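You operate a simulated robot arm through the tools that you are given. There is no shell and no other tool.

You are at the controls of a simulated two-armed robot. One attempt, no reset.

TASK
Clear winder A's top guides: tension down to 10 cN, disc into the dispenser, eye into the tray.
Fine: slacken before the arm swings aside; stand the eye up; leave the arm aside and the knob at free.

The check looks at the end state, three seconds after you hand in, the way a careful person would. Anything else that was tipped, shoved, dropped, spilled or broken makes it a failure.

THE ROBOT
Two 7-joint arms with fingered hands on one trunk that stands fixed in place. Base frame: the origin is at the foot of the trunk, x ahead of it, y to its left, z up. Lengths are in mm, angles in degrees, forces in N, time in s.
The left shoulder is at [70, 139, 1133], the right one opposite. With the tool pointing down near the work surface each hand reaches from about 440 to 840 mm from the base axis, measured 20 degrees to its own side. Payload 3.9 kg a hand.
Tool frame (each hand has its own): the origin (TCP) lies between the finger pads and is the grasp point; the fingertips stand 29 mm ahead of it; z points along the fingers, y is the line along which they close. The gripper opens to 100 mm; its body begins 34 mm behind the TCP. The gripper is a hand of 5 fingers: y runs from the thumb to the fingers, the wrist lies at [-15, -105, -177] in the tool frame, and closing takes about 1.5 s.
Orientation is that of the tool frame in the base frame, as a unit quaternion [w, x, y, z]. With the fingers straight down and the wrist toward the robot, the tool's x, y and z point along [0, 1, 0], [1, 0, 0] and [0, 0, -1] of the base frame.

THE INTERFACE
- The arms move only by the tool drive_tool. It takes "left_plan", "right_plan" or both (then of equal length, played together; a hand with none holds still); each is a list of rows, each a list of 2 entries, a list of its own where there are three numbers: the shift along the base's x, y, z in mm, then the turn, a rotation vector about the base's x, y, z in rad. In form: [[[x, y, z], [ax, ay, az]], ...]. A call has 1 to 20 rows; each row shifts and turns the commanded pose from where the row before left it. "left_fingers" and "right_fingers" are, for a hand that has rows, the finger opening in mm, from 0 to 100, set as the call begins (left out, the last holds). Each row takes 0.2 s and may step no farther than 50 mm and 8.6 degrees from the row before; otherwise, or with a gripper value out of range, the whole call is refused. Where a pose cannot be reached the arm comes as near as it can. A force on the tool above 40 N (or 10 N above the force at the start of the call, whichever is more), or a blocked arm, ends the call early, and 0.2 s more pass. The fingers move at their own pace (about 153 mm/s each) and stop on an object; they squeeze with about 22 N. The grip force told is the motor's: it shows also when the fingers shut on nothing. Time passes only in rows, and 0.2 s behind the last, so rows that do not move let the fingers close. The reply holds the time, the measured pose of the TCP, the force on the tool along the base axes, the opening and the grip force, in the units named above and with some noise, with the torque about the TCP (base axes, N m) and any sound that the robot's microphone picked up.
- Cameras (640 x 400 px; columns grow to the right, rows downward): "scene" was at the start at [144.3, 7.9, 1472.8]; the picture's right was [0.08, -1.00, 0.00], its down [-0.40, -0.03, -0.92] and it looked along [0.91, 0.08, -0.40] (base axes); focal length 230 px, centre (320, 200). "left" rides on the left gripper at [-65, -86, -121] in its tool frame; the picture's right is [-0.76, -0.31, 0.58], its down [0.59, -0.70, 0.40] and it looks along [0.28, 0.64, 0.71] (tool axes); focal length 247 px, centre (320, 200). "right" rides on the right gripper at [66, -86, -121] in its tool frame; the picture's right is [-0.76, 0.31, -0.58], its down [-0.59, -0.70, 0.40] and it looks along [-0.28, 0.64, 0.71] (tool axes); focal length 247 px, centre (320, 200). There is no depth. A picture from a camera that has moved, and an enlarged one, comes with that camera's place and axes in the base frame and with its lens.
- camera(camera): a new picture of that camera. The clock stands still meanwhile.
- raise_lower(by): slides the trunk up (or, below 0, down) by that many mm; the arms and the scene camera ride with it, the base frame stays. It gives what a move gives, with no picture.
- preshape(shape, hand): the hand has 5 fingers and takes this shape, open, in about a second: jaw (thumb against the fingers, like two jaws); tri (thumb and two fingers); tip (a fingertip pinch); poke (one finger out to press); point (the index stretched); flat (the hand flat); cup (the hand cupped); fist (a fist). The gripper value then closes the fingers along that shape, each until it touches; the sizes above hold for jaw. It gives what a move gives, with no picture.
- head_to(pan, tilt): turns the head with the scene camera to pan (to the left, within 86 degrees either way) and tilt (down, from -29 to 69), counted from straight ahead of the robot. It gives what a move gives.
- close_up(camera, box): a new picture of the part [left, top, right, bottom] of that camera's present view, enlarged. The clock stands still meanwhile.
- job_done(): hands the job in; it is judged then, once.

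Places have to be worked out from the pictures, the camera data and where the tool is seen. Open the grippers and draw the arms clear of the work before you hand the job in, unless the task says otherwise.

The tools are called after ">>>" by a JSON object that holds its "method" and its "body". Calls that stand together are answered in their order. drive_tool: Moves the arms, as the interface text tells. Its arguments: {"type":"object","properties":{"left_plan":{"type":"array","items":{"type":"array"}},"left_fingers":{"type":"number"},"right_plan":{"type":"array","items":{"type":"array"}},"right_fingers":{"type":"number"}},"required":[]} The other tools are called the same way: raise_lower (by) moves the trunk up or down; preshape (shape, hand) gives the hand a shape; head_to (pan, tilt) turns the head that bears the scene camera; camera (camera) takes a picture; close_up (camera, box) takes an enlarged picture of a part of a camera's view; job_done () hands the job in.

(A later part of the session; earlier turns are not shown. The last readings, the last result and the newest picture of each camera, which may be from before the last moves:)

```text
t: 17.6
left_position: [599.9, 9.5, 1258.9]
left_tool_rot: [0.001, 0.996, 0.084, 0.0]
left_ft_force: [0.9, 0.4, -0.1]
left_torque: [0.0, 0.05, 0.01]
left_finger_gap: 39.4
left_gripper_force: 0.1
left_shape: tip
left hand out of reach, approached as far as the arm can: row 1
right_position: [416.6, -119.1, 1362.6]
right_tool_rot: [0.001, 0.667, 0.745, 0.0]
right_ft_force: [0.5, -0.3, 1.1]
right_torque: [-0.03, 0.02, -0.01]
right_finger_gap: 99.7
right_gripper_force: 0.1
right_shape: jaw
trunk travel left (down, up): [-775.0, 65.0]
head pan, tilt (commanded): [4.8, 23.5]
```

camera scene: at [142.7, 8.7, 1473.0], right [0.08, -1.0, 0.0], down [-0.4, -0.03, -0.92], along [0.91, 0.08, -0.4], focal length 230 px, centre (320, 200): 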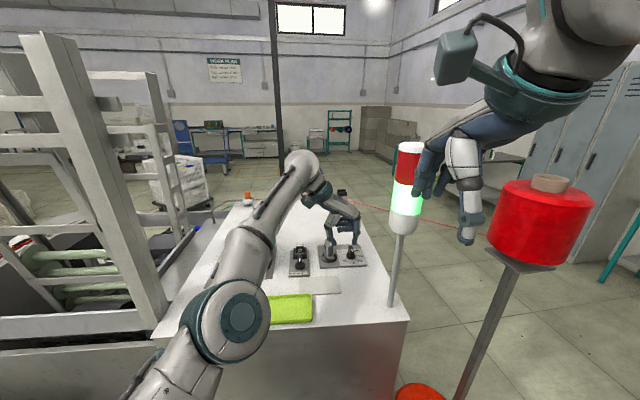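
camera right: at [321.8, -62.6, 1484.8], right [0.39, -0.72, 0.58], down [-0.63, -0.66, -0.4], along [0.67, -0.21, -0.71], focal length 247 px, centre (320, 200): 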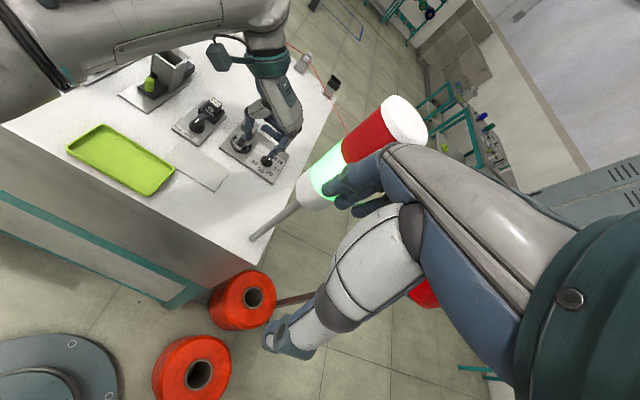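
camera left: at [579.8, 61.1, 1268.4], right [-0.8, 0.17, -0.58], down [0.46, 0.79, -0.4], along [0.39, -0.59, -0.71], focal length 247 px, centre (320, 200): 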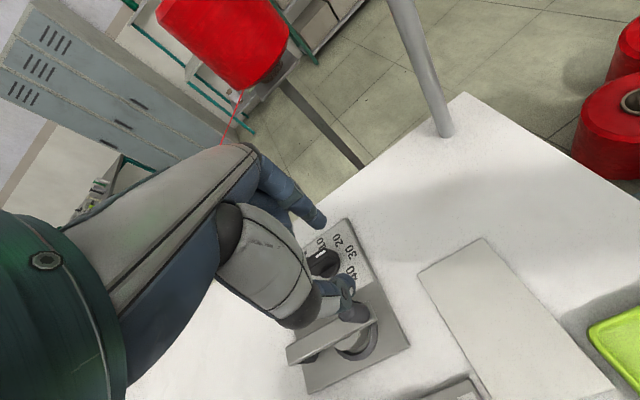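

Clear again. Now I turn the hand back by about +88° to a heading aligned with the panels (≈ 9°).

>>> {"method": "drive_tool", "body": {"left_plan": [[[0, 0, 0], [0, 0, 0.142]], [[0, 0, 0], [0, 0, 0.142]], [[0, 0, 0], [0, 0, 0.142]], [[0, 0, 0], [0, 0, 0.142]], [[0, 0, 0], [0, 0, 0.142]], [[0, 0, 0], [0, 0, 0.142]], [[0, 0, 0], [0, 0, 0.142]], [[0, 0, 0], [0, 0, 0.142]], [[0, 0, 0], [0, 0, 0.142]], [[0, 0, 0], [0, 0, 0.142]], [[0, 0, 0], [0, 0, 0.142]], [[0, 0, 0], [0, 0, 0]]]}}

>>> {"method": "preshape", "body": {"shape": "poke", "hand": "left"}}

>>> {"method": "camera", "body": {"camera": "left"}}

>>> {"method": "close_up", "body": {"camera": "scene", "box": [250, 100, 400, 240]}}

>>> {"method": "close_up", "body": {"camera": "right", "box": [140, 0, 400, 200]}}

```text
t: 20.2
left_position: [600.4, 10.6, 1260.0]
left_tool_rot: [0.0, 0.649, 0.761, 0.0]
left_ft_force: [0.0, 0.0, -0.3]
left_torque: [-0.04, -0.01, -0.03]
left_finger_gap: 39.5
left_gripper_force: 0.0
left_shape: tip
right_position: [415.8, -118.8, 1362.9]
right_tool_rot: [0.0, 0.667, 0.745, 0.0]
right_ft_force: [-0.9, 0.6, 0.0]
right_torque: [-0.03, 0.05, 0.02]
right_finger_gap: 99.9
right_gripper_force: 0.0
right_shape: jaw
trunk travel left (down, up): [-775.0, 65.0]
head pan, tilt (commanded): [4.8, 23.5]
```

```text
t: 21.1
left_position: [600.0, 9.6, 1259.8]
left_tool_rot: [0.0, 0.649, 0.761, 0.0]
left_ft_force: [0.3, 0.0, 0.1]
left_torque: [0.02, -0.01, 0.0]
left_finger_gap: 0.0
left_gripper_force: 0.0
left_shape: poke
right_position: [415.7, -119.9, 1362.8]
right_tool_rot: [-0.001, 0.668, 0.745, 0.0]
right_ft_force: [-0.2, 0.0, -0.1]
right_torque: [0.01, 0.03, 0.02]
right_finger_gap: 99.7
right_gripper_force: 0.0
right_shape: jaw
trunk travel left (down, up): [-775.0, 65.0]
head pan, tilt (commanded): [4.8, 23.5]
```

```text
taken
camera left: at [525.3, -68.7, 1382.0], right [-0.18, -0.8, -0.58], down [-0.79, 0.47, -0.4], along [0.59, 0.38, -0.71], focal length 247 px, centre (320, 200)
```

left: 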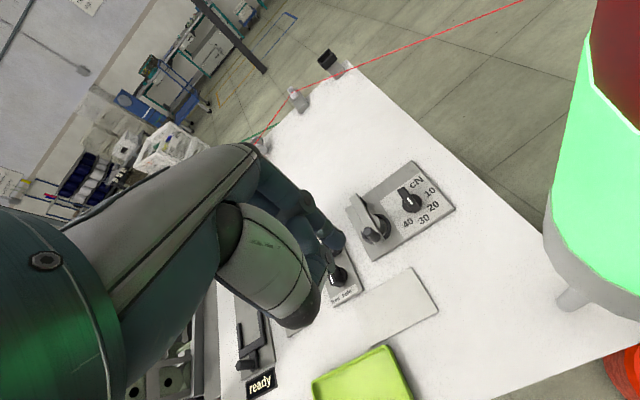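

```text
2.86 times, centred on (325, 170) of scene
camera zoom: at [144.3, 7.8, 1472.8], right [0.08, -1.0, 0.0], down [-0.4, -0.03, -0.92], along [0.91, 0.08, -0.4], focal length 658 px, centre (306, 286)
```

zoom: 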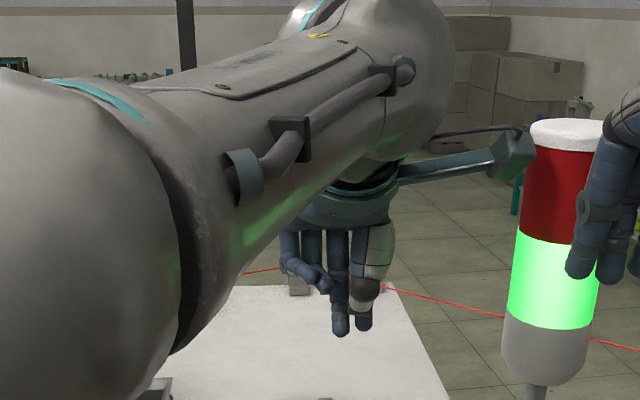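

```text
2.00 times, centred on (270, 100) of right
camera zoom: at [323.4, -63.5, 1484.3], right [0.39, -0.72, 0.58], down [-0.63, -0.66, -0.4], along [0.67, -0.21, -0.71], focal length 494 px, centre (420, 400)
```

zoom: 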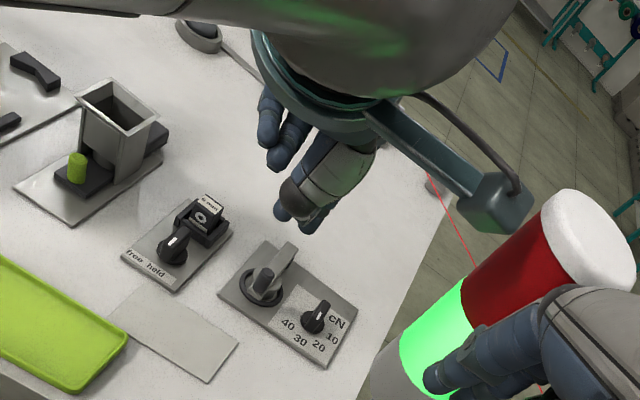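

The left camera box is close to the lamp here, so I move away from it (+y, +x) first. Then I look closely at the poke finger.

>>> {"method": "drive_tool", "body": {"left_plan": [[[15, 30, 0], [0, 0, 0]], [[35, 10, -20], [0, 0, 0]], [[30, 0, -30], [0, 0, 0]], [[0, 0, 0], [0, 0, 0]]]}}

>>> {"method": "close_up", "body": {"camera": "left", "box": [240, 160, 440, 340]}}

>>> {"method": "close_up", "body": {"camera": "scene", "box": [260, 140, 400, 270]}}

>>> {"method": "close_up", "body": {"camera": "right", "box": [140, 20, 360, 200]}}

```text
t: 22.1
left_position: [678.1, 50.3, 1209.5]
left_tool_rot: [0.001, 0.649, 0.761, 0.0]
left_ft_force: [-0.7, 0.0, -0.2]
left_torque: [0.01, -0.01, 0.02]
left_finger_gap: 0.1
left_gripper_force: 0.0
left_shape: poke
right_position: [414.3, -118.3, 1364.0]
right_tool_rot: [0.001, 0.667, 0.745, 0.001]
right_ft_force: [-0.9, 0.1, -0.2]
right_torque: [0.02, 0.02, -0.01]
right_finger_gap: 99.6
right_gripper_force: 0.0
right_shape: jaw
trunk travel left (down, up): [-775.0, 65.0]
head pan, tilt (commanded): [4.8, 23.5]
```

```text
2.22 times, centred on (340, 250) of left
camera zoom: at [604.2, -28.2, 1332.3], right [-0.18, -0.8, -0.58], down [-0.79, 0.47, -0.4], along [0.59, 0.38, -0.71], focal length 549 px, centre (276, 89)
```

zoom: 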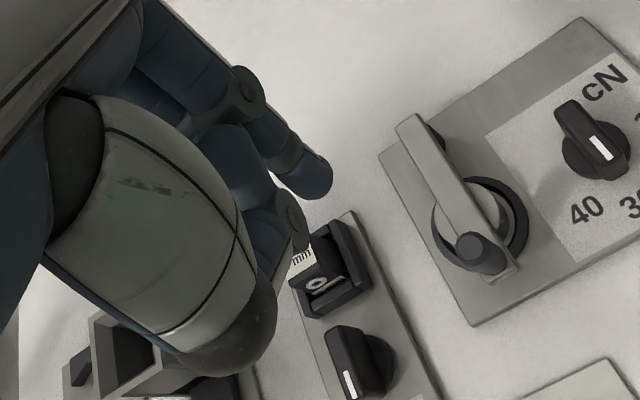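

```text
3.08 times, centred on (330, 205) of scene
camera zoom: at [142.5, 8.6, 1473.1], right [0.08, -1.0, 0.0], down [-0.4, -0.03, -0.92], along [0.91, 0.08, -0.4], focal length 709 px, centre (289, 185)
```

zoom: 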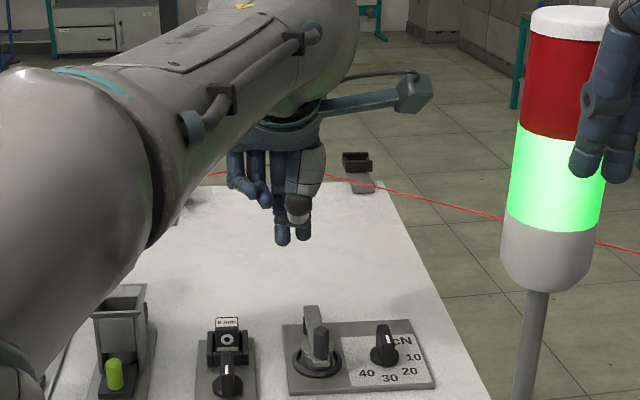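

```text
2.22 times, centred on (250, 110) of right
camera zoom: at [321.6, -62.8, 1484.9], right [0.39, -0.72, 0.58], down [-0.63, -0.66, -0.4], along [0.67, -0.21, -0.71], focal length 549 px, centre (476, 400)
```

zoom: 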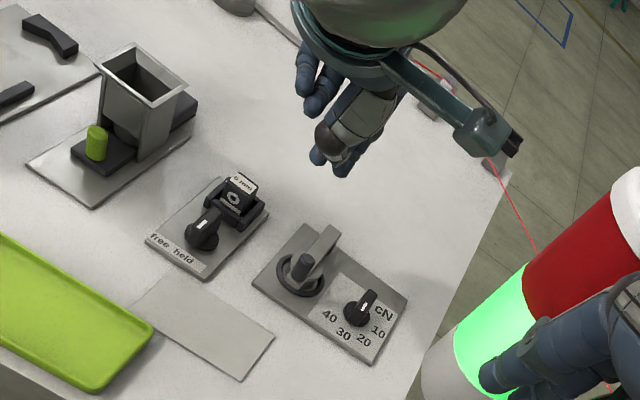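

In "poke" the index tip is at tool ≈ (-8, 4, 27), but the thumb tip sits right beside it. I check whether "point" leaves the index more isolated.

>>> {"method": "preshape", "body": {"shape": "point", "hand": "left"}}

>>> {"method": "close_up", "body": {"camera": "left", "box": [240, 160, 440, 340]}}

>>> {"method": "close_up", "body": {"camera": "scene", "box": [260, 140, 400, 270]}}

```text
t: 23.1
left_position: [679.3, 50.2, 1209.1]
left_tool_rot: [0.0, 0.648, 0.762, 0.0]
left_ft_force: [0.2, 0.2, 0.1]
left_torque: [-0.01, -0.02, 0.03]
left_finger_gap: 0.1
left_gripper_force: 0.0
left_shape: point
right_position: [416.5, -119.8, 1362.8]
right_tool_rot: [-0.001, 0.666, 0.746, 0.0]
right_ft_force: [-0.4, 0.5, 0.4]
right_torque: [0.0, -0.01, 0.0]
right_finger_gap: 99.8
right_gripper_force: 0.0
right_shape: jaw
trunk travel left (down, up): [-775.0, 65.0]
head pan, tilt (commanded): [4.8, 23.5]
```

```text
2.22 times, centred on (340, 250) of left
camera zoom: at [605.8, -29.1, 1331.3], right [-0.18, -0.8, -0.58], down [-0.79, 0.47, -0.4], along [0.59, 0.38, -0.71], focal length 549 px, centre (276, 89)
```

zoom: 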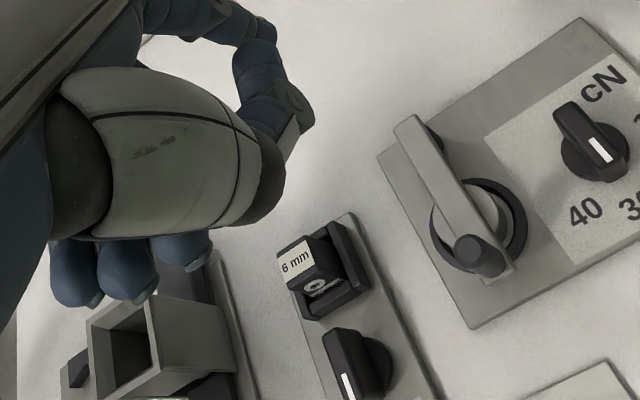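

```text
3.08 times, centred on (330, 205) of scene
camera zoom: at [144.6, 7.9, 1472.8], right [0.08, -1.0, 0.0], down [-0.4, -0.03, -0.92], along [0.91, 0.08, -0.4], focal length 709 px, centre (289, 185)
```

zoom: 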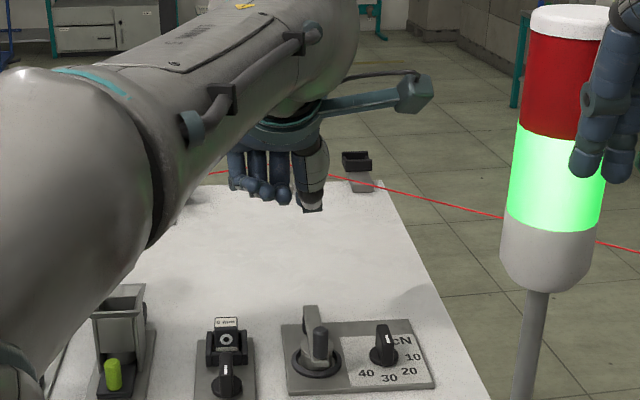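

"Point" stretches the index away forward, which is no use here. A closed "tip" pinch makes a slim probe, so I form that and measure it.

>>> {"method": "preshape", "body": {"shape": "tip", "hand": "left"}}

>>> {"method": "drive_tool", "body": {"left_plan": [[[0, 0, 0], [0, 0, 0]], [[0, 0, 0], [0, 0, 0]], [[0, 0, 0], [0, 0, 0]], [[0, 0, 0], [0, 0, 0]], [[0, 0, 0], [0, 0, 0]], [[0, 0, 0], [0, 0, 0]]], "left_fingers": 0}}

>>> {"method": "close_up", "body": {"camera": "left", "box": [240, 160, 440, 340]}}

>>> {"method": "close_up", "body": {"camera": "scene", "box": [290, 150, 350, 210]}}

>>> {"method": "close_up", "body": {"camera": "right", "box": [240, 50, 340, 130]}}

```text
t: 23.9
left_position: [679.1, 48.8, 1210.0]
left_tool_rot: [0.0, 0.648, 0.761, 0.0]
left_ft_force: [0.3, -1.0, 0.2]
left_torque: [0.0, -0.01, -0.01]
left_finger_gap: 100.1
left_gripper_force: 0.1
left_shape: tip
right_position: [415.6, -120.0, 1363.5]
right_tool_rot: [0.0, 0.667, 0.745, 0.0]
right_ft_force: [-0.2, 1.1, -0.9]
right_torque: [0.01, 0.04, -0.01]
right_finger_gap: 99.7
right_gripper_force: 0.1
right_shape: jaw
trunk travel left (down, up): [-775.0, 65.0]
head pan, tilt (commanded): [4.8, 23.5]
```

```text
t: 25.4
left_position: [679.7, 49.0, 1209.3]
left_tool_rot: [0.0, 0.649, 0.761, 0.0]
left_ft_force: [0.3, -0.1, -0.5]
left_torque: [-0.02, -0.01, 0.0]
left_finger_gap: 0.2
left_gripper_force: 22.1
left_shape: tip
right_position: [415.2, -119.8, 1363.1]
right_tool_rot: [0.0, 0.667, 0.745, -0.001]
right_ft_force: [-0.2, -0.5, 0.3]
right_torque: [0.0, 0.0, 0.01]
right_finger_gap: 99.8
right_gripper_force: 0.1
right_shape: jaw
trunk travel left (down, up): [-775.0, 65.0]
head pan, tilt (commanded): [4.8, 23.5]
```

```text
2.22 times, centred on (340, 250) of left
camera zoom: at [605.5, -29.0, 1331.4], right [-0.18, -0.8, -0.58], down [-0.79, 0.47, -0.4], along [0.59, 0.38, -0.71], focal length 549 px, centre (276, 89)
```

zoom: 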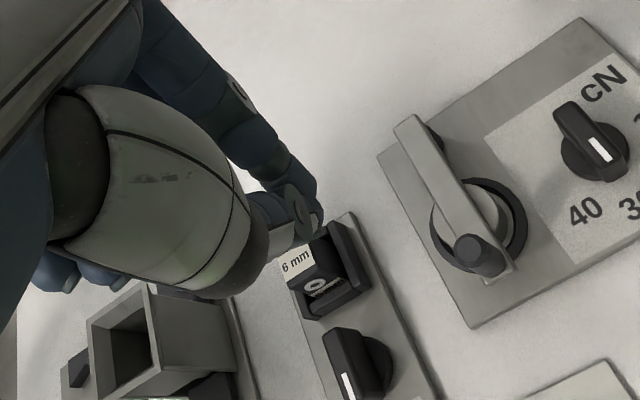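

```text
6.67 times, centred on (320, 180) of scene
camera zoom: at [144.3, 7.9, 1472.8], right [0.08, -1.0, 0.0], down [-0.4, -0.03, -0.92], along [0.91, 0.08, -0.4], focal length 1536 px, centre (320, 333)
```

zoom: 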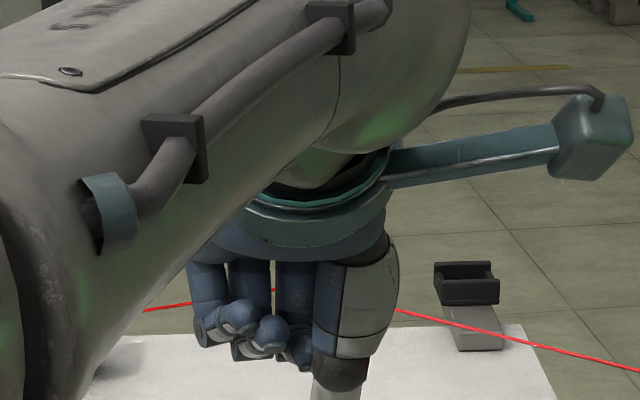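

```text
5.00 times, centred on (290, 90) of right
camera zoom: at [323.4, -63.4, 1484.4], right [0.39, -0.72, 0.58], down [-0.63, -0.66, -0.4], along [0.67, -0.21, -0.71], focal length 1235 px, centre (470, 750)
```

zoom: 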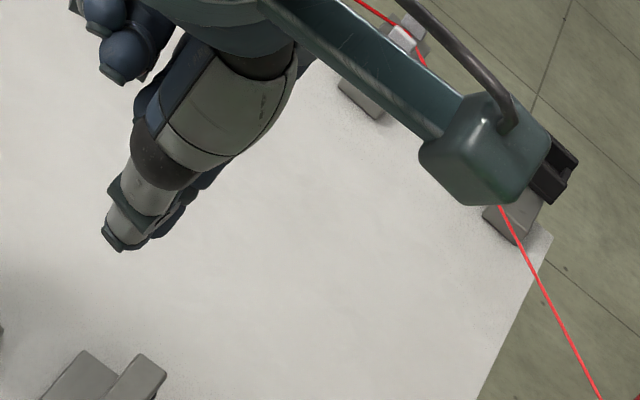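

The closed pinch makes a probe about ±9 mm wide centred on the tool axis, tips ~29 mm below the TCP. I move it to a spot above and left-near of the tension knob's wing, still high at z ≈ 1140.

>>> {"method": "drive_tool", "body": {"left_plan": [[[2, -20, -15], [0, 0, 0]], [[2, -20, -20], [0, 0, 0]], [[2, -20, -20], [0, 0, 0]], [[0, -5, -15], [0, 0, 0]], [[0, 0, 0], [0, 0, 0]]]}}

>>> {"method": "camera", "body": {"camera": "left"}}

>>> {"method": "close_up", "body": {"camera": "scene", "box": [280, 180, 400, 280]}}

>>> {"method": "close_up", "body": {"camera": "right", "box": [180, 60, 340, 190]}}

```text
t: 26.8
left_position: [696.4, 19.3, 1154.1]
left_tool_rot: [0.022, 0.627, 0.778, -0.024]
left_ft_force: [0.3, 1.1, 0.1]
left_torque: [0.02, 0.02, -0.03]
left_finger_gap: 0.0
left_gripper_force: 22.7
left_shape: tip
right_position: [416.9, -117.8, 1362.9]
right_tool_rot: [0.0, 0.667, 0.745, 0.0]
right_ft_force: [0.0, 0.1, 0.0]
right_torque: [0.0, 0.02, -0.01]
right_finger_gap: 99.8
right_gripper_force: 0.1
right_shape: jaw
trunk travel left (down, up): [-775.0, 65.0]
head pan, tilt (commanded): [4.8, 23.5]
stopped in row 5 (left hand): the arm was blocked; the commanded pose is now the measured one
```

```text
taken
camera left: at [627.0, -55.5, 1281.0], right [-0.14, -0.84, -0.52], down [-0.81, 0.4, -0.43], along [0.57, 0.36, -0.74], focal length 247 px, centre (320, 200)
```

left: 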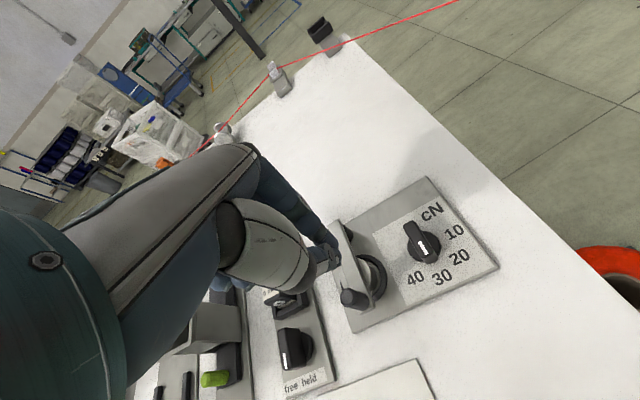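

```text
4.00 times, centred on (340, 230) of scene
camera zoom: at [144.7, 8.2, 1472.8], right [0.08, -1.0, 0.0], down [-0.4, -0.03, -0.92], along [0.91, 0.08, -0.4], focal length 921 px, centre (240, 80)
```

zoom: 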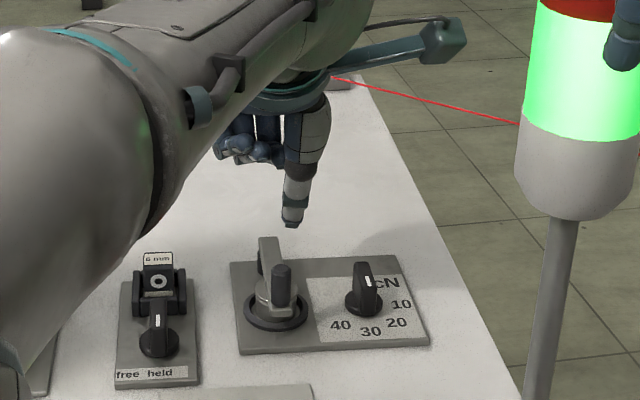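

```text
3.08 times, centred on (260, 125) of right
camera zoom: at [323.8, -63.1, 1484.3], right [0.39, -0.72, 0.58], down [-0.63, -0.66, -0.4], along [0.67, -0.21, -0.71], focal length 760 px, centre (505, 431)
```

zoom: 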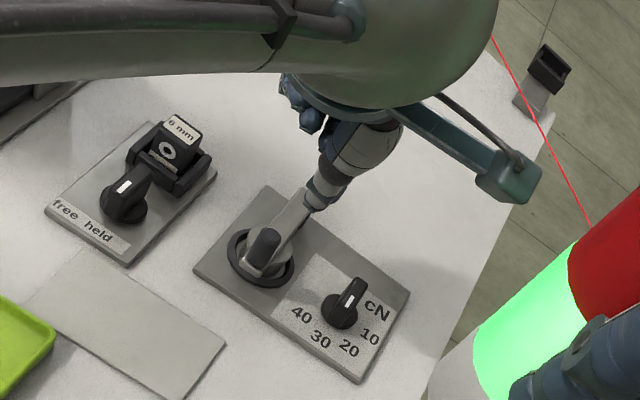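

The arm reports being blocked with no force at the tool. I look at the elbow and surroundings to find out what it met.

>>> {"method": "camera", "body": {"camera": "scene"}}

>>> {"method": "head_to", "body": {"pan": 35, "tilt": 50}}

>>> {"method": "camera", "body": {"camera": "scene"}}

```text
taken
camera scene: at [144.7, 8.2, 1472.8], right [0.08, -1.0, 0.0], down [-0.4, -0.03, -0.92], along [0.91, 0.08, -0.4], focal length 230 px, centre (320, 200)
```

scene: 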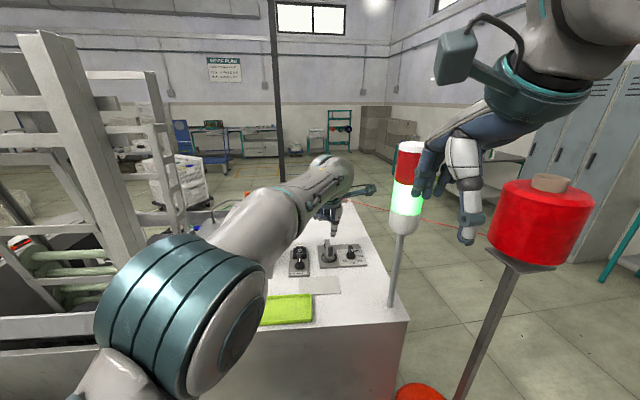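

```text
t: 27.7
left_position: [696.5, 18.0, 1154.1]
left_tool_rot: [0.022, 0.628, 0.777, -0.025]
left_ft_force: [-0.7, 0.4, -1.0]
left_torque: [-0.02, 0.02, 0.01]
left_finger_gap: 0.0
left_gripper_force: 21.6
left_shape: tip
right_position: [416.1, -119.4, 1363.5]
right_tool_rot: [0.0, 0.667, 0.745, 0.0]
right_ft_force: [0.5, -0.1, -0.9]
right_torque: [0.01, 0.0, 0.03]
right_finger_gap: 99.6
right_gripper_force: 0.1
right_shape: jaw
trunk travel left (down, up): [-775.0, 65.0]
head pan, tilt (commanded): [35.0, 50.0]
```

```text
taken
camera scene: at [115.2, 44.3, 1433.0], right [0.57, -0.82, 0.0], down [-0.63, -0.44, -0.64], along [0.53, 0.37, -0.77], focal length 230 px, centre (320, 200)
```

scene: 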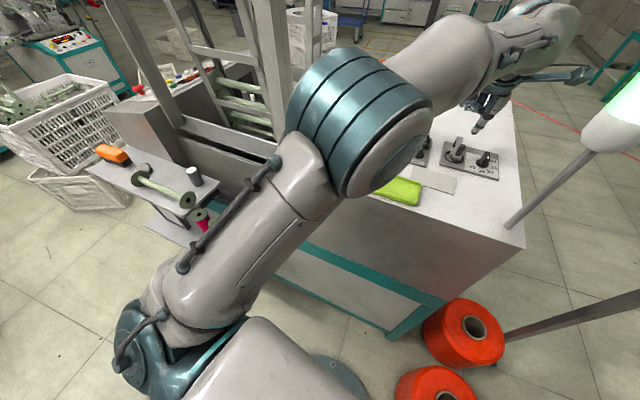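

The elbow has swung up near (250, 105, 1345), so this is a wrist or joint limit and not a collision. A heading between the two I tried should suit the left wrist better, so I back off up and left, remove the small tilt, and turn to about -30°.

>>> {"method": "drive_tool", "body": {"left_plan": [[[-10, 15, 30], [0.033, 0, 0]], [[-15, 15, 30], [0.033, 0, 0]], [[-15, 10, 20], [0, 0, 0]], [[0, 0, 0], [0, 0, -0.14]], [[0, 0, 0], [0, 0, -0.14]], [[0, 0, 0], [0, 0, -0.14]], [[0, 0, 0], [0, 0, -0.14]], [[0, 0, 0], [0, 0, -0.14]], [[0, 0, 0], [0, 0, 0]]]}}

>>> {"method": "head_to", "body": {"pan": 4.8, "tilt": 23.5}}

>>> {"method": "camera", "body": {"camera": "scene"}}

```text
t: 29.7
left_position: [655.0, 55.8, 1235.3]
left_tool_rot: [0.002, 0.859, 0.513, 0.002]
left_ft_force: [0.5, 0.9, 0.7]
left_torque: [-0.03, 0.0, 0.03]
left_finger_gap: 0.2
left_gripper_force: 22.1
left_shape: tip
right_position: [415.3, -119.4, 1362.4]
right_tool_rot: [0.0, 0.667, 0.745, -0.001]
right_ft_force: [-0.1, 0.1, -0.2]
right_torque: [-0.02, 0.01, -0.02]
right_finger_gap: 99.7
right_gripper_force: 0.1
right_shape: jaw
trunk travel left (down, up): [-775.0, 65.0]
head pan, tilt (commanded): [35.0, 50.0]
```

```text
t: 30.6
left_position: [655.7, 56.2, 1233.6]
left_tool_rot: [0.001, 0.858, 0.514, 0.002]
left_ft_force: [0.0, -0.1, -0.2]
left_torque: [0.06, -0.02, -0.01]
left_finger_gap: 0.0
left_gripper_force: 21.9
left_shape: tip
right_position: [416.1, -120.1, 1363.4]
right_tool_rot: [0.0, 0.667, 0.745, 0.0]
right_ft_force: [-1.0, 0.5, -0.1]
right_torque: [0.0, 0.02, 0.01]
right_finger_gap: 100.1
right_gripper_force: 0.0
right_shape: jaw
trunk travel left (down, up): [-775.0, 65.0]
head pan, tilt (commanded): [4.8, 23.5]
```

```text
taken
camera scene: at [144.3, 8.2, 1472.8], right [0.08, -1.0, 0.0], down [-0.4, -0.03, -0.92], along [0.91, 0.08, -0.4], focal length 230 px, centre (320, 200)
```

scene: 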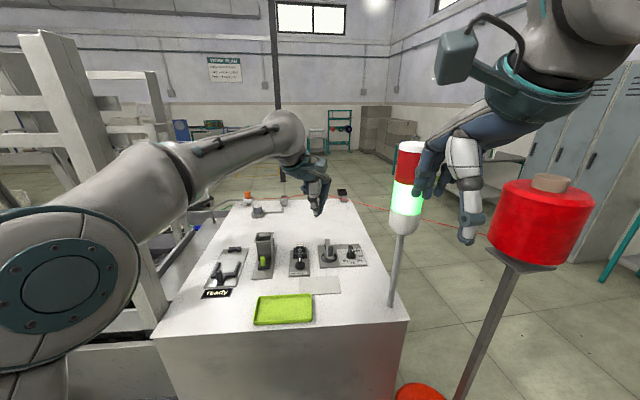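

Heading is now -28° and the elbow is back outside. The wrists sit well above the shoulders here, so I raise the trunk 60 mm to give the arm a more natural posture for this table.

>>> {"method": "raise_lower", "body": {"by": 60}}

>>> {"method": "camera", "body": {"camera": "scene"}}

```text
t: 31.6
left_position: [656.3, 55.3, 1294.3]
left_tool_rot: [0.001, 0.858, 0.513, 0.002]
left_ft_force: [0.5, 0.2, 0.0]
left_torque: [-0.01, 0.01, -0.02]
left_finger_gap: 0.3
left_gripper_force: 21.8
left_shape: tip
right_position: [416.7, -118.3, 1422.9]
right_tool_rot: [0.0, 0.667, 0.745, 0.0]
right_ft_force: [0.4, -0.4, 0.6]
right_torque: [0.0, -0.01, 0.01]
right_finger_gap: 99.8
right_gripper_force: 0.0
right_shape: jaw
trunk travel left (down, up): [-835.0, 5.0]
head pan, tilt (commanded): [4.8, 23.5]
```

```text
taken
camera scene: at [144.5, 7.9, 1532.8], right [0.08, -1.0, 0.0], down [-0.4, -0.03, -0.92], along [0.91, 0.08, -0.4], focal length 230 px, centre (320, 200)
```

scene: 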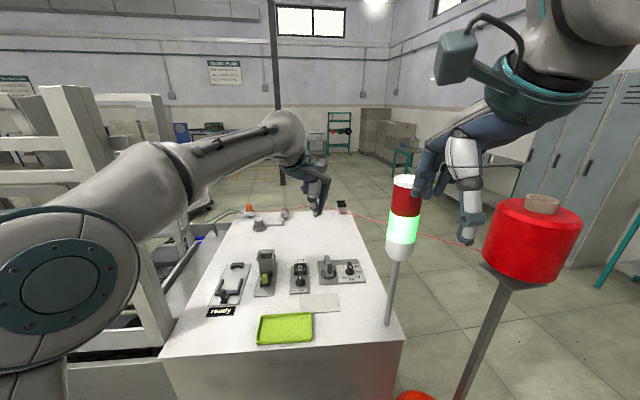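

With the trunk raised I try again: moving toward a point above and left-near of the tension knob, (691, -14, 1140), at this -28° heading.

>>> {"method": "drive_tool", "body": {"left_plan": [[[7, -14, -31], [0, 0, 0]], [[7, -14, -31], [0, 0, 0]], [[7, -14, -31], [0, 0, 0]], [[7, -14, -31], [0, 0, 0]], [[7, -13, -30], [0, 0, 0]], [[0, 0, 0], [0, 0, 0]]]}}

>>> {"method": "camera", "body": {"camera": "scene"}}

>>> {"method": "camera", "body": {"camera": "left"}}

>>> {"method": "close_up", "body": {"camera": "scene", "box": [300, 180, 400, 290]}}

```text
t: 33.0
left_position: [689.5, -14.0, 1139.8]
left_tool_rot: [0.001, 0.858, 0.514, 0.003]
left_ft_force: [-0.8, 0.1, -0.4]
left_torque: [0.0, -0.05, -0.02]
left_finger_gap: 0.0
left_gripper_force: 22.2
left_shape: tip
right_position: [414.6, -120.1, 1422.8]
right_tool_rot: [0.001, 0.667, 0.745, 0.0]
right_ft_force: [-0.3, -0.2, 1.1]
right_torque: [0.0, 0.0, 0.0]
right_finger_gap: 99.9
right_gripper_force: 0.1
right_shape: jaw
trunk travel left (down, up): [-835.0, 5.0]
head pan, tilt (commanded): [4.8, 23.5]
```

```text
taken
camera scene: at [143.5, 8.4, 1532.9], right [0.08, -1.0, 0.0], down [-0.4, -0.03, -0.92], along [0.91, 0.08, -0.4], focal length 230 px, centre (320, 200)
```

scene: 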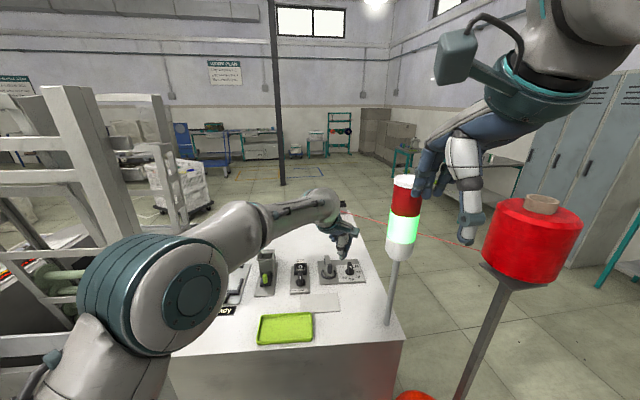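

```text
taken
camera left: at [582.7, -31.1, 1261.5], right [-0.62, -0.52, -0.58], down [-0.34, 0.85, -0.4], along [0.7, -0.05, -0.71], focal length 247 px, centre (320, 200)
```

left: 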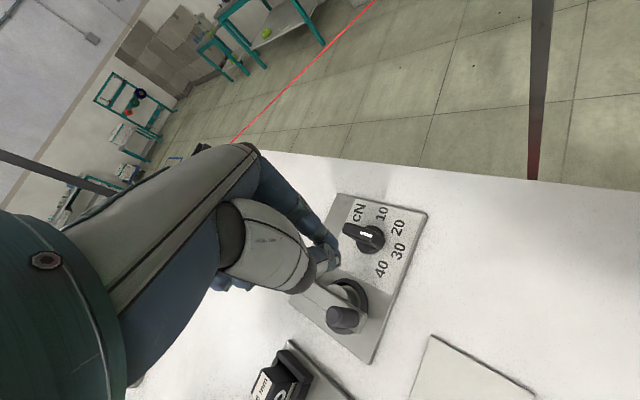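

```text
3.64 times, centred on (350, 235) of scene
camera zoom: at [143.5, 8.4, 1532.9], right [0.08, -1.0, 0.0], down [-0.4, -0.03, -0.92], along [0.91, 0.08, -0.4], focal length 838 px, centre (211, 73)
```

zoom: 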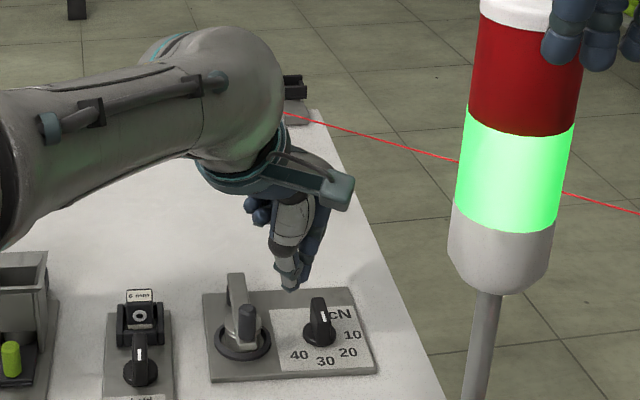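

Reached without trouble. I zoom in with both cameras to check the probe relative to the knob before descending.

>>> {"method": "close_up", "body": {"camera": "left", "box": [290, 185, 440, 365]}}

>>> {"method": "close_up", "body": {"camera": "scene", "box": [320, 225, 372, 290]}}

```text
2.22 times, centred on (365, 275) of left
camera zoom: at [582.7, -31.1, 1261.5], right [-0.62, -0.52, -0.58], down [-0.34, 0.85, -0.4], along [0.7, -0.05, -0.71], focal length 549 px, centre (220, 33)
```

zoom: 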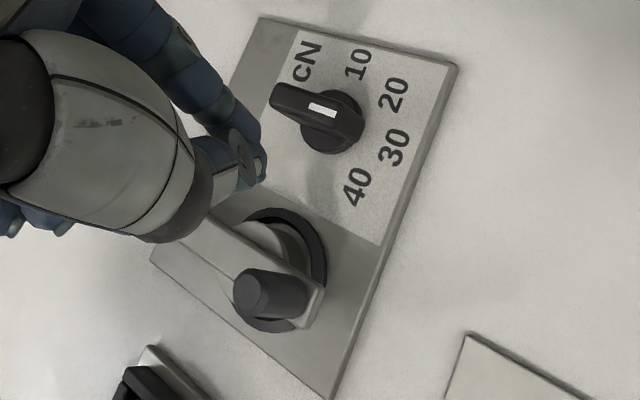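

```text
6.15 times, centred on (346, 258) of scene
camera zoom: at [143.5, 8.4, 1532.9], right [0.08, -1.0, 0.0], down [-0.4, -0.03, -0.92], along [0.91, 0.08, -0.4], focal length 1418 px, centre (160, -154)
```

zoom: 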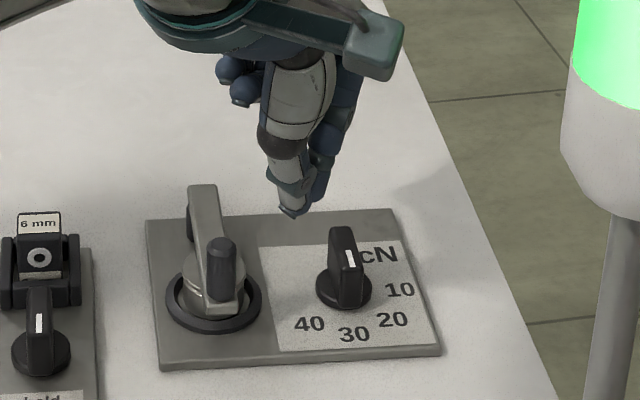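

The knob axis comes out at ≈ (706, -36) and the probe tips sit within a few mm of the tool axis. I descend just left-near of the wing to TCP z ≈ 1086 (tips ≈ 1057, panel at 1047).

>>> {"method": "drive_tool", "body": {"left_plan": [[[1, -2.3, -18], [0, 0, 0]], [[0, 0, -18], [0, 0, 0]], [[0, 0, -12], [0, 0, 0]], [[0, 0, -6], [0, 0, 0]], [[0, 0, 0], [0, 0, 0]]]}}

>>> {"method": "close_up", "body": {"camera": "left", "box": [290, 185, 440, 365]}}

>>> {"method": "close_up", "body": {"camera": "scene", "box": [320, 225, 372, 290]}}

```text
t: 34.2
left_position: [691.2, -16.9, 1084.6]
left_tool_rot: [0.001, 0.858, 0.514, 0.003]
left_ft_force: [-0.5, -0.2, 0.2]
left_torque: [-0.03, -0.03, -0.04]
left_finger_gap: 0.0
left_gripper_force: 22.2
left_shape: tip
right_position: [416.1, -120.0, 1422.9]
right_tool_rot: [0.0, 0.667, 0.745, 0.0]
right_ft_force: [-0.1, 0.3, -0.3]
right_torque: [0.02, 0.01, 0.0]
right_finger_gap: 99.5
right_gripper_force: 0.1
right_shape: jaw
trunk travel left (down, up): [-835.0, 5.0]
head pan, tilt (commanded): [4.8, 23.5]
```

```text
2.22 times, centred on (365, 275) of left
camera zoom: at [584.7, -33.4, 1207.3], right [-0.62, -0.52, -0.58], down [-0.34, 0.85, -0.4], along [0.7, -0.05, -0.71], focal length 549 px, centre (220, 33)
```

zoom: 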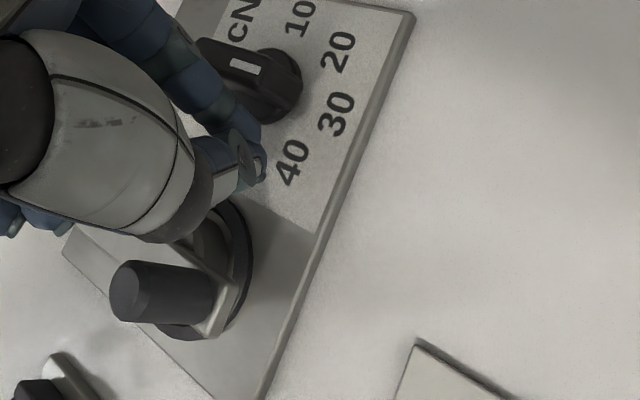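

```text
6.15 times, centred on (346, 258) of scene
camera zoom: at [144.1, 8.1, 1532.9], right [0.08, -1.0, 0.0], down [-0.4, -0.03, -0.92], along [0.91, 0.08, -0.4], focal length 1418 px, centre (160, -154)
```

zoom: 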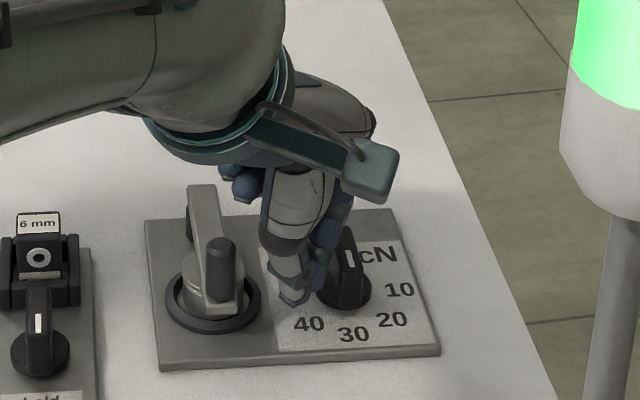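

The index tip sits about level with the knob's axis, so pushing here would give little torque. I slide back ≈ 8 mm toward the near end of the wing and then begin a gentle sideways push.

>>> {"method": "drive_tool", "body": {"left_plan": [[[-7.4, -1, 0], [0, 0, 0]], [[-1.5, -3.5, 0], [0, 0, 0]], [[-1.5, -3.5, 0], [0, 0, 0]], [[0, 0, 0], [0, 0, 0]]]}}

>>> {"method": "close_up", "body": {"camera": "left", "box": [290, 185, 440, 365]}}

>>> {"method": "close_up", "body": {"camera": "scene", "box": [320, 225, 372, 290]}}

```text
t: 35.2
left_position: [681.4, -24.1, 1087.2]
left_tool_rot: [0.001, 0.858, 0.513, 0.003]
left_ft_force: [-1.3, 1.9, 0.3]
left_torque: [-0.01, -0.03, 0.01]
left_finger_gap: 0.0
left_gripper_force: 21.9
left_shape: tip
right_position: [414.9, -119.8, 1422.4]
right_tool_rot: [-0.001, 0.667, 0.745, 0.0]
right_ft_force: [-0.3, 0.2, -0.1]
right_torque: [-0.01, -0.06, -0.01]
right_finger_gap: 99.9
right_gripper_force: 0.1
right_shape: jaw
trunk travel left (down, up): [-835.0, 5.0]
head pan, tilt (commanded): [4.8, 23.5]
```

```text
2.22 times, centred on (365, 275) of left
camera zoom: at [574.2, -41.3, 1207.8], right [-0.62, -0.52, -0.58], down [-0.34, 0.85, -0.4], along [0.7, -0.05, -0.71], focal length 549 px, centre (220, 33)
```

zoom: 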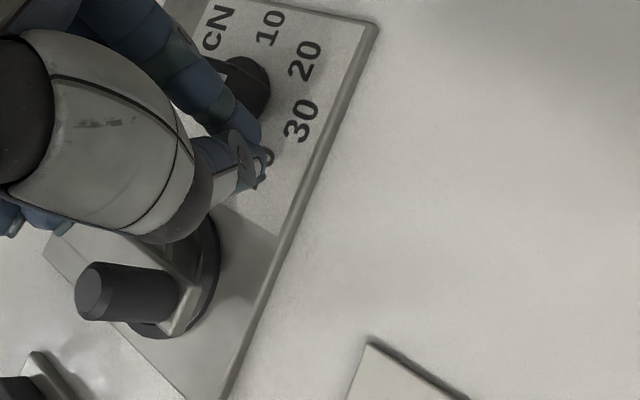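

```text
6.15 times, centred on (346, 258) of scene
camera zoom: at [144.0, 8.1, 1532.9], right [0.08, -1.0, 0.0], down [-0.4, -0.03, -0.92], along [0.91, 0.08, -0.4], focal length 1418 px, centre (160, -154)
```

zoom: 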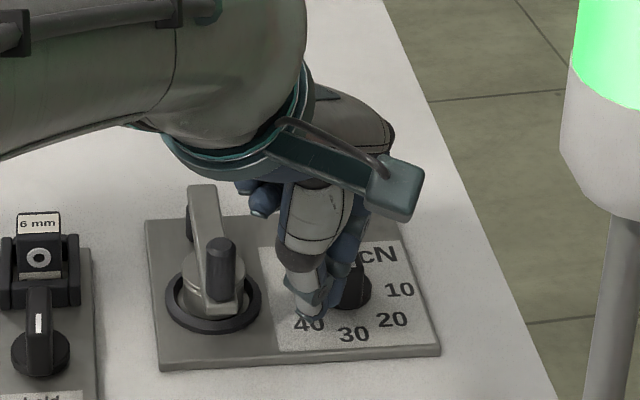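

Light contact force (≈ 2 N) shows the finger is at the wing. I keep pushing along the arc.

>>> {"method": "drive_tool", "body": {"left_plan": [[[-1.3, -3.1, 0], [0, 0, 0]], [[-1.3, -3.1, 0], [0, 0, 0]], [[0.6, -3.5, 0], [0, 0, 0]], [[0.6, -3.5, 0], [0, 0, 0]], [[0, 0, 0], [0, 0, 0]]]}}

>>> {"method": "close_up", "body": {"camera": "left", "box": [290, 185, 440, 365]}}

>>> {"method": "close_up", "body": {"camera": "scene", "box": [320, 225, 372, 290]}}

```text
t: 36.5
left_position: [680.3, -37.6, 1086.3]
left_tool_rot: [0.001, 0.859, 0.513, 0.002]
left_ft_force: [0.8, 0.2, -0.2]
left_torque: [-0.01, -0.01, -0.04]
left_finger_gap: 0.1
left_gripper_force: 22.0
left_shape: tip
right_position: [416.0, -119.5, 1423.0]
right_tool_rot: [0.0, 0.667, 0.745, 0.0]
right_ft_force: [-0.3, -0.5, -0.3]
right_torque: [0.01, 0.0, -0.04]
right_finger_gap: 99.7
right_gripper_force: 0.1
right_shape: jaw
trunk travel left (down, up): [-835.0, 5.0]
head pan, tilt (commanded): [4.8, 23.5]
```

```text
2.22 times, centred on (365, 275) of left
camera zoom: at [573.1, -54.7, 1207.5], right [-0.62, -0.52, -0.58], down [-0.34, 0.85, -0.4], along [0.7, -0.05, -0.71], focal length 549 px, centre (220, 33)
```

zoom: 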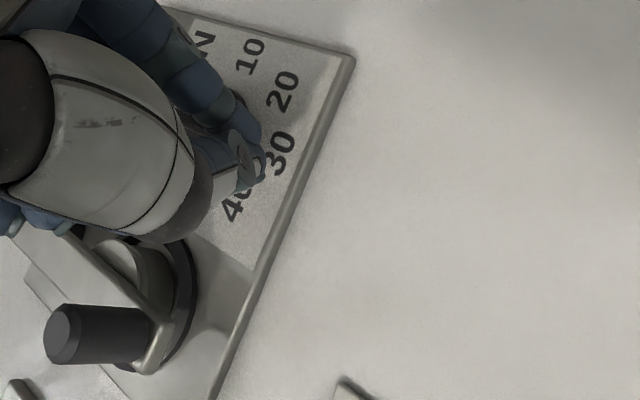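

```text
6.15 times, centred on (346, 258) of scene
camera zoom: at [144.2, 8.0, 1532.9], right [0.08, -1.0, 0.0], down [-0.4, -0.03, -0.92], along [0.91, 0.08, -0.4], focal length 1418 px, centre (160, -154)
```

zoom: 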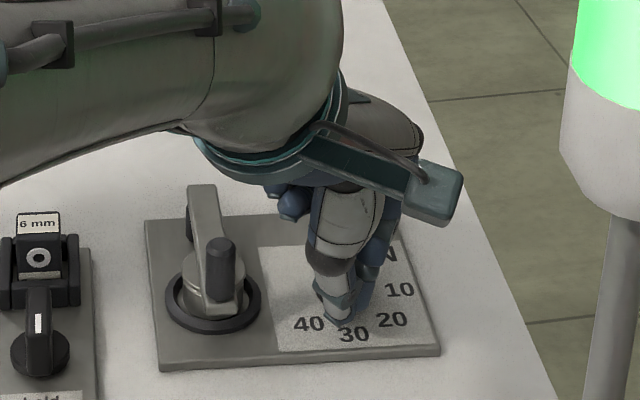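

The hand hides the knob from both cameras; I check the right camera's view.

>>> {"method": "close_up", "body": {"camera": "right", "box": [180, 100, 340, 230]}}

```text
3.08 times, centred on (260, 165) of right
camera zoom: at [323.3, -63.3, 1544.4], right [0.39, -0.72, 0.58], down [-0.63, -0.66, -0.4], along [0.67, -0.21, -0.71], focal length 760 px, centre (505, 308)
```

zoom: 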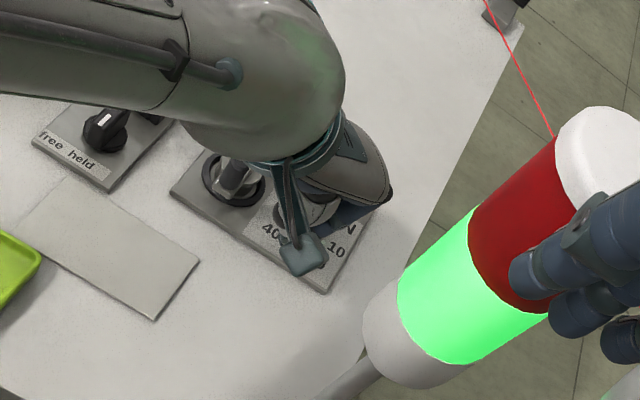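

Hidden there too. I finish the planned arc (a little more right, then forward), then back off toward the robot and lift to inspect.

>>> {"method": "drive_tool", "body": {"left_plan": [[[1.5, -2.7, 0], [0, 0, 0]], [[1.5, -2.7, 0], [0, 0, 0]], [[0, 0, 0], [0, 0, 0]]]}}

>>> {"method": "drive_tool", "body": {"left_plan": [[[-15, -1, 0], [0, 0, 0]], [[-10, 0, 25], [0, 0, 0]], [[-10, 10, 35], [0, 0, 0]], [[0, 0, 0], [0, 0, 0]]]}}

>>> {"method": "close_up", "body": {"camera": "left", "box": [290, 165, 440, 345]}}

>>> {"method": "close_up", "body": {"camera": "scene", "box": [320, 225, 372, 290]}}

```text
t: 37.2
left_position: [683.0, -43.0, 1087.2]
left_tool_rot: [0.001, 0.858, 0.514, 0.003]
left_ft_force: [-1.3, 0.5, 0.9]
left_torque: [-0.01, 0.01, -0.05]
left_finger_gap: 0.0
left_gripper_force: 22.0
left_shape: tip
right_position: [415.6, -119.9, 1423.0]
right_tool_rot: [0.0, 0.667, 0.745, 0.0]
right_ft_force: [0.3, 0.2, 0.2]
right_torque: [-0.02, -0.02, 0.01]
right_finger_gap: 99.9
right_gripper_force: 0.1
right_shape: jaw
trunk travel left (down, up): [-835.0, 5.0]
head pan, tilt (commanded): [4.8, 23.5]
```

```text
t: 38.2
left_position: [647.8, -33.4, 1145.9]
left_tool_rot: [0.001, 0.857, 0.515, 0.002]
left_ft_force: [0.3, 0.3, 0.0]
left_torque: [0.01, 0.04, 0.02]
left_finger_gap: 0.0
left_gripper_force: 22.1
left_shape: tip
right_position: [416.2, -119.6, 1422.3]
right_tool_rot: [0.001, 0.667, 0.745, 0.001]
right_ft_force: [0.1, 0.0, 1.2]
right_torque: [-0.02, -0.01, 0.02]
right_finger_gap: 100.0
right_gripper_force: 0.0
right_shape: jaw
trunk travel left (down, up): [-835.0, 5.0]
head pan, tilt (commanded): [4.8, 23.5]
```

```text
2.22 times, centred on (365, 255) of left
camera zoom: at [541.3, -50.4, 1267.9], right [-0.63, -0.52, -0.58], down [-0.34, 0.85, -0.4], along [0.7, -0.05, -0.71], focal length 549 px, centre (220, 78)
```

zoom: 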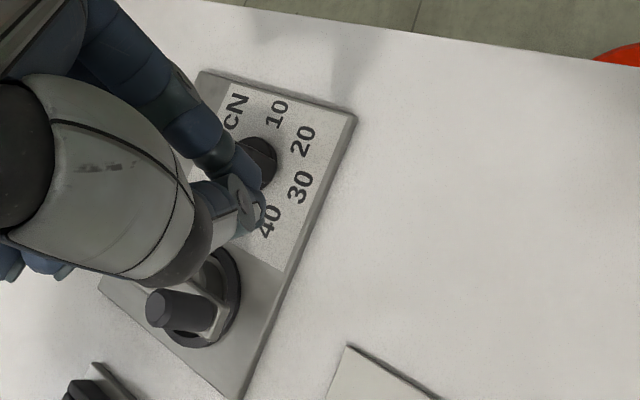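

```text
6.15 times, centred on (346, 258) of scene
camera zoom: at [145.0, 7.6, 1532.8], right [0.08, -1.0, 0.0], down [-0.4, -0.03, -0.92], along [0.91, 0.08, -0.4], focal length 1418 px, centre (160, -154)
```

zoom: 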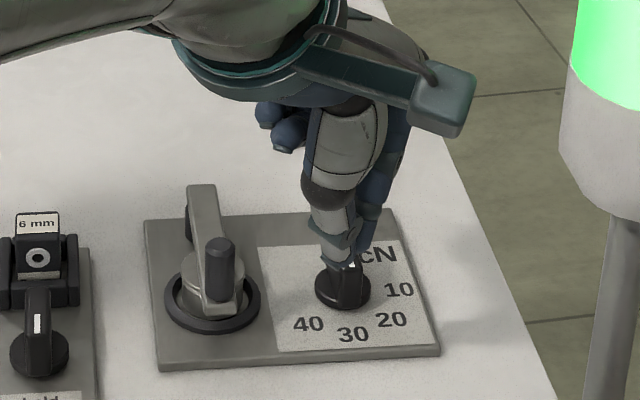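

Still hidden behind the fingers. I move up and to the left, away from the lamp, to get a clear view of the knob.

>>> {"method": "drive_tool", "body": {"left_plan": [[[0, 35, 20], [0, 0, 0]], [[0, 35, 20], [0, 0, 0]], [[0, 0, 0], [0, 0, 0]]]}}

>>> {"method": "close_up", "body": {"camera": "scene", "box": [320, 225, 372, 290]}}

>>> {"method": "camera", "body": {"camera": "left"}}

```text
t: 39.0
left_position: [648.8, 34.9, 1186.4]
left_tool_rot: [0.001, 0.858, 0.513, 0.003]
left_ft_force: [1.4, -0.2, -0.4]
left_torque: [0.03, -0.03, 0.02]
left_finger_gap: 0.1
left_gripper_force: 21.8
left_shape: tip
right_position: [416.4, -120.6, 1423.4]
right_tool_rot: [-0.001, 0.667, 0.745, 0.001]
right_ft_force: [-0.4, -0.9, 0.2]
right_torque: [0.01, 0.02, 0.01]
right_finger_gap: 99.7
right_gripper_force: 0.0
right_shape: jaw
trunk travel left (down, up): [-835.0, 5.0]
head pan, tilt (commanded): [4.8, 23.5]
```

```text
6.15 times, centred on (346, 258) of scene
camera zoom: at [144.8, 6.2, 1532.8], right [0.08, -1.0, 0.0], down [-0.4, -0.03, -0.92], along [0.91, 0.08, -0.4], focal length 1418 px, centre (160, -154)
```

zoom: 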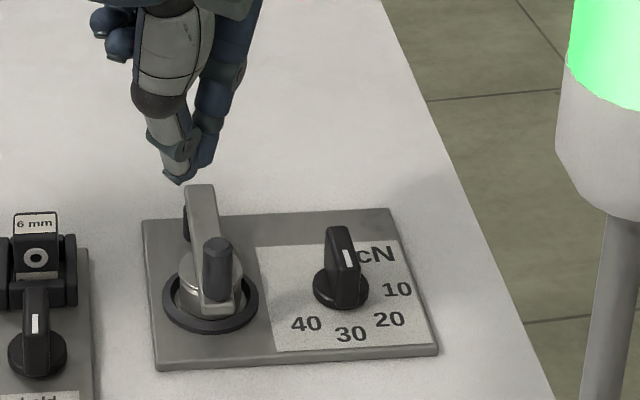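

```text
taken
camera left: at [541.3, 17.6, 1308.3], right [-0.62, -0.52, -0.58], down [-0.34, 0.85, -0.4], along [0.7, -0.05, -0.71], focal length 247 px, centre (320, 200)
```

left: 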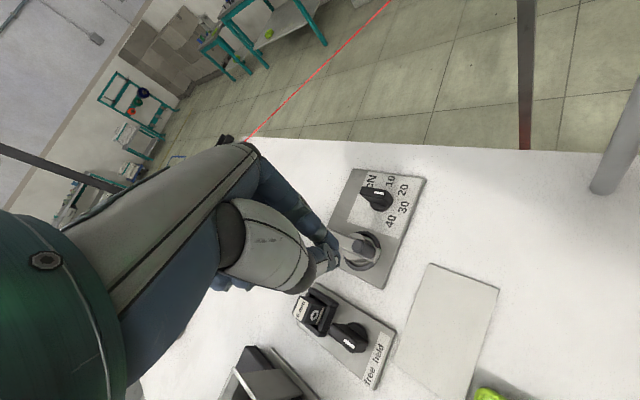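

The knob is still at 30: the finger slid around the near end of the wing. A fresh fingertip fix puts the index pad at about tool (0, 6), so I repeat ~5 mm further forward along a corrected arc.

>>> {"method": "drive_tool", "body": {"left_plan": [[[13.5, -16, -12], [0, 0, 0]], [[13.5, -16, -12], [0, 0, 0]], [[13.5, -16, -12], [0, 0, 0]], [[0, 0, -20], [0, 0, 0]], [[0, 0, -20], [0, 0, 0]], [[0, 0, -18], [0, 0, 0]], [[0, 0, -6], [0, 0, 0]], [[0, 0, 0], [0, 0, 0]]]}}

>>> {"method": "close_up", "body": {"camera": "scene", "box": [320, 225, 372, 290]}}

```text
t: 40.9
left_position: [687.5, -9.3, 1085.7]
left_tool_rot: [0.002, 0.858, 0.513, 0.004]
left_ft_force: [-0.3, 0.5, 0.2]
left_torque: [0.01, -0.04, 0.01]
left_finger_gap: 0.0
left_gripper_force: 21.9
left_shape: tip
right_position: [415.2, -119.6, 1422.5]
right_tool_rot: [0.0, 0.667, 0.745, -0.001]
right_ft_force: [0.6, -0.1, -0.6]
right_torque: [-0.02, 0.0, 0.01]
right_finger_gap: 99.7
right_gripper_force: 0.0
right_shape: jaw
trunk travel left (down, up): [-835.0, 5.0]
head pan, tilt (commanded): [4.8, 23.5]
```

```text
6.15 times, centred on (346, 258) of scene
camera zoom: at [144.2, 7.8, 1532.9], right [0.08, -1.0, 0.0], down [-0.4, -0.03, -0.92], along [0.91, 0.08, -0.4], focal length 1418 px, centre (160, -154)
```

zoom: 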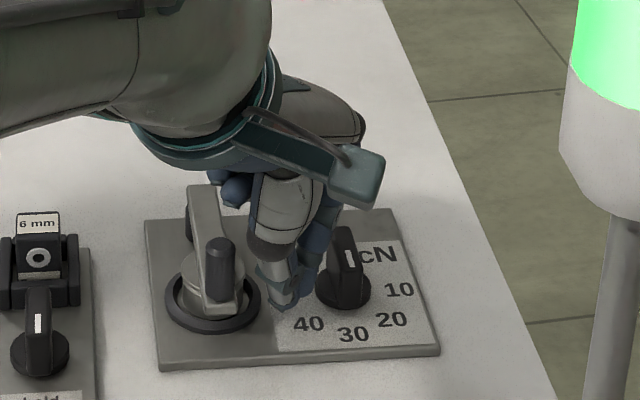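

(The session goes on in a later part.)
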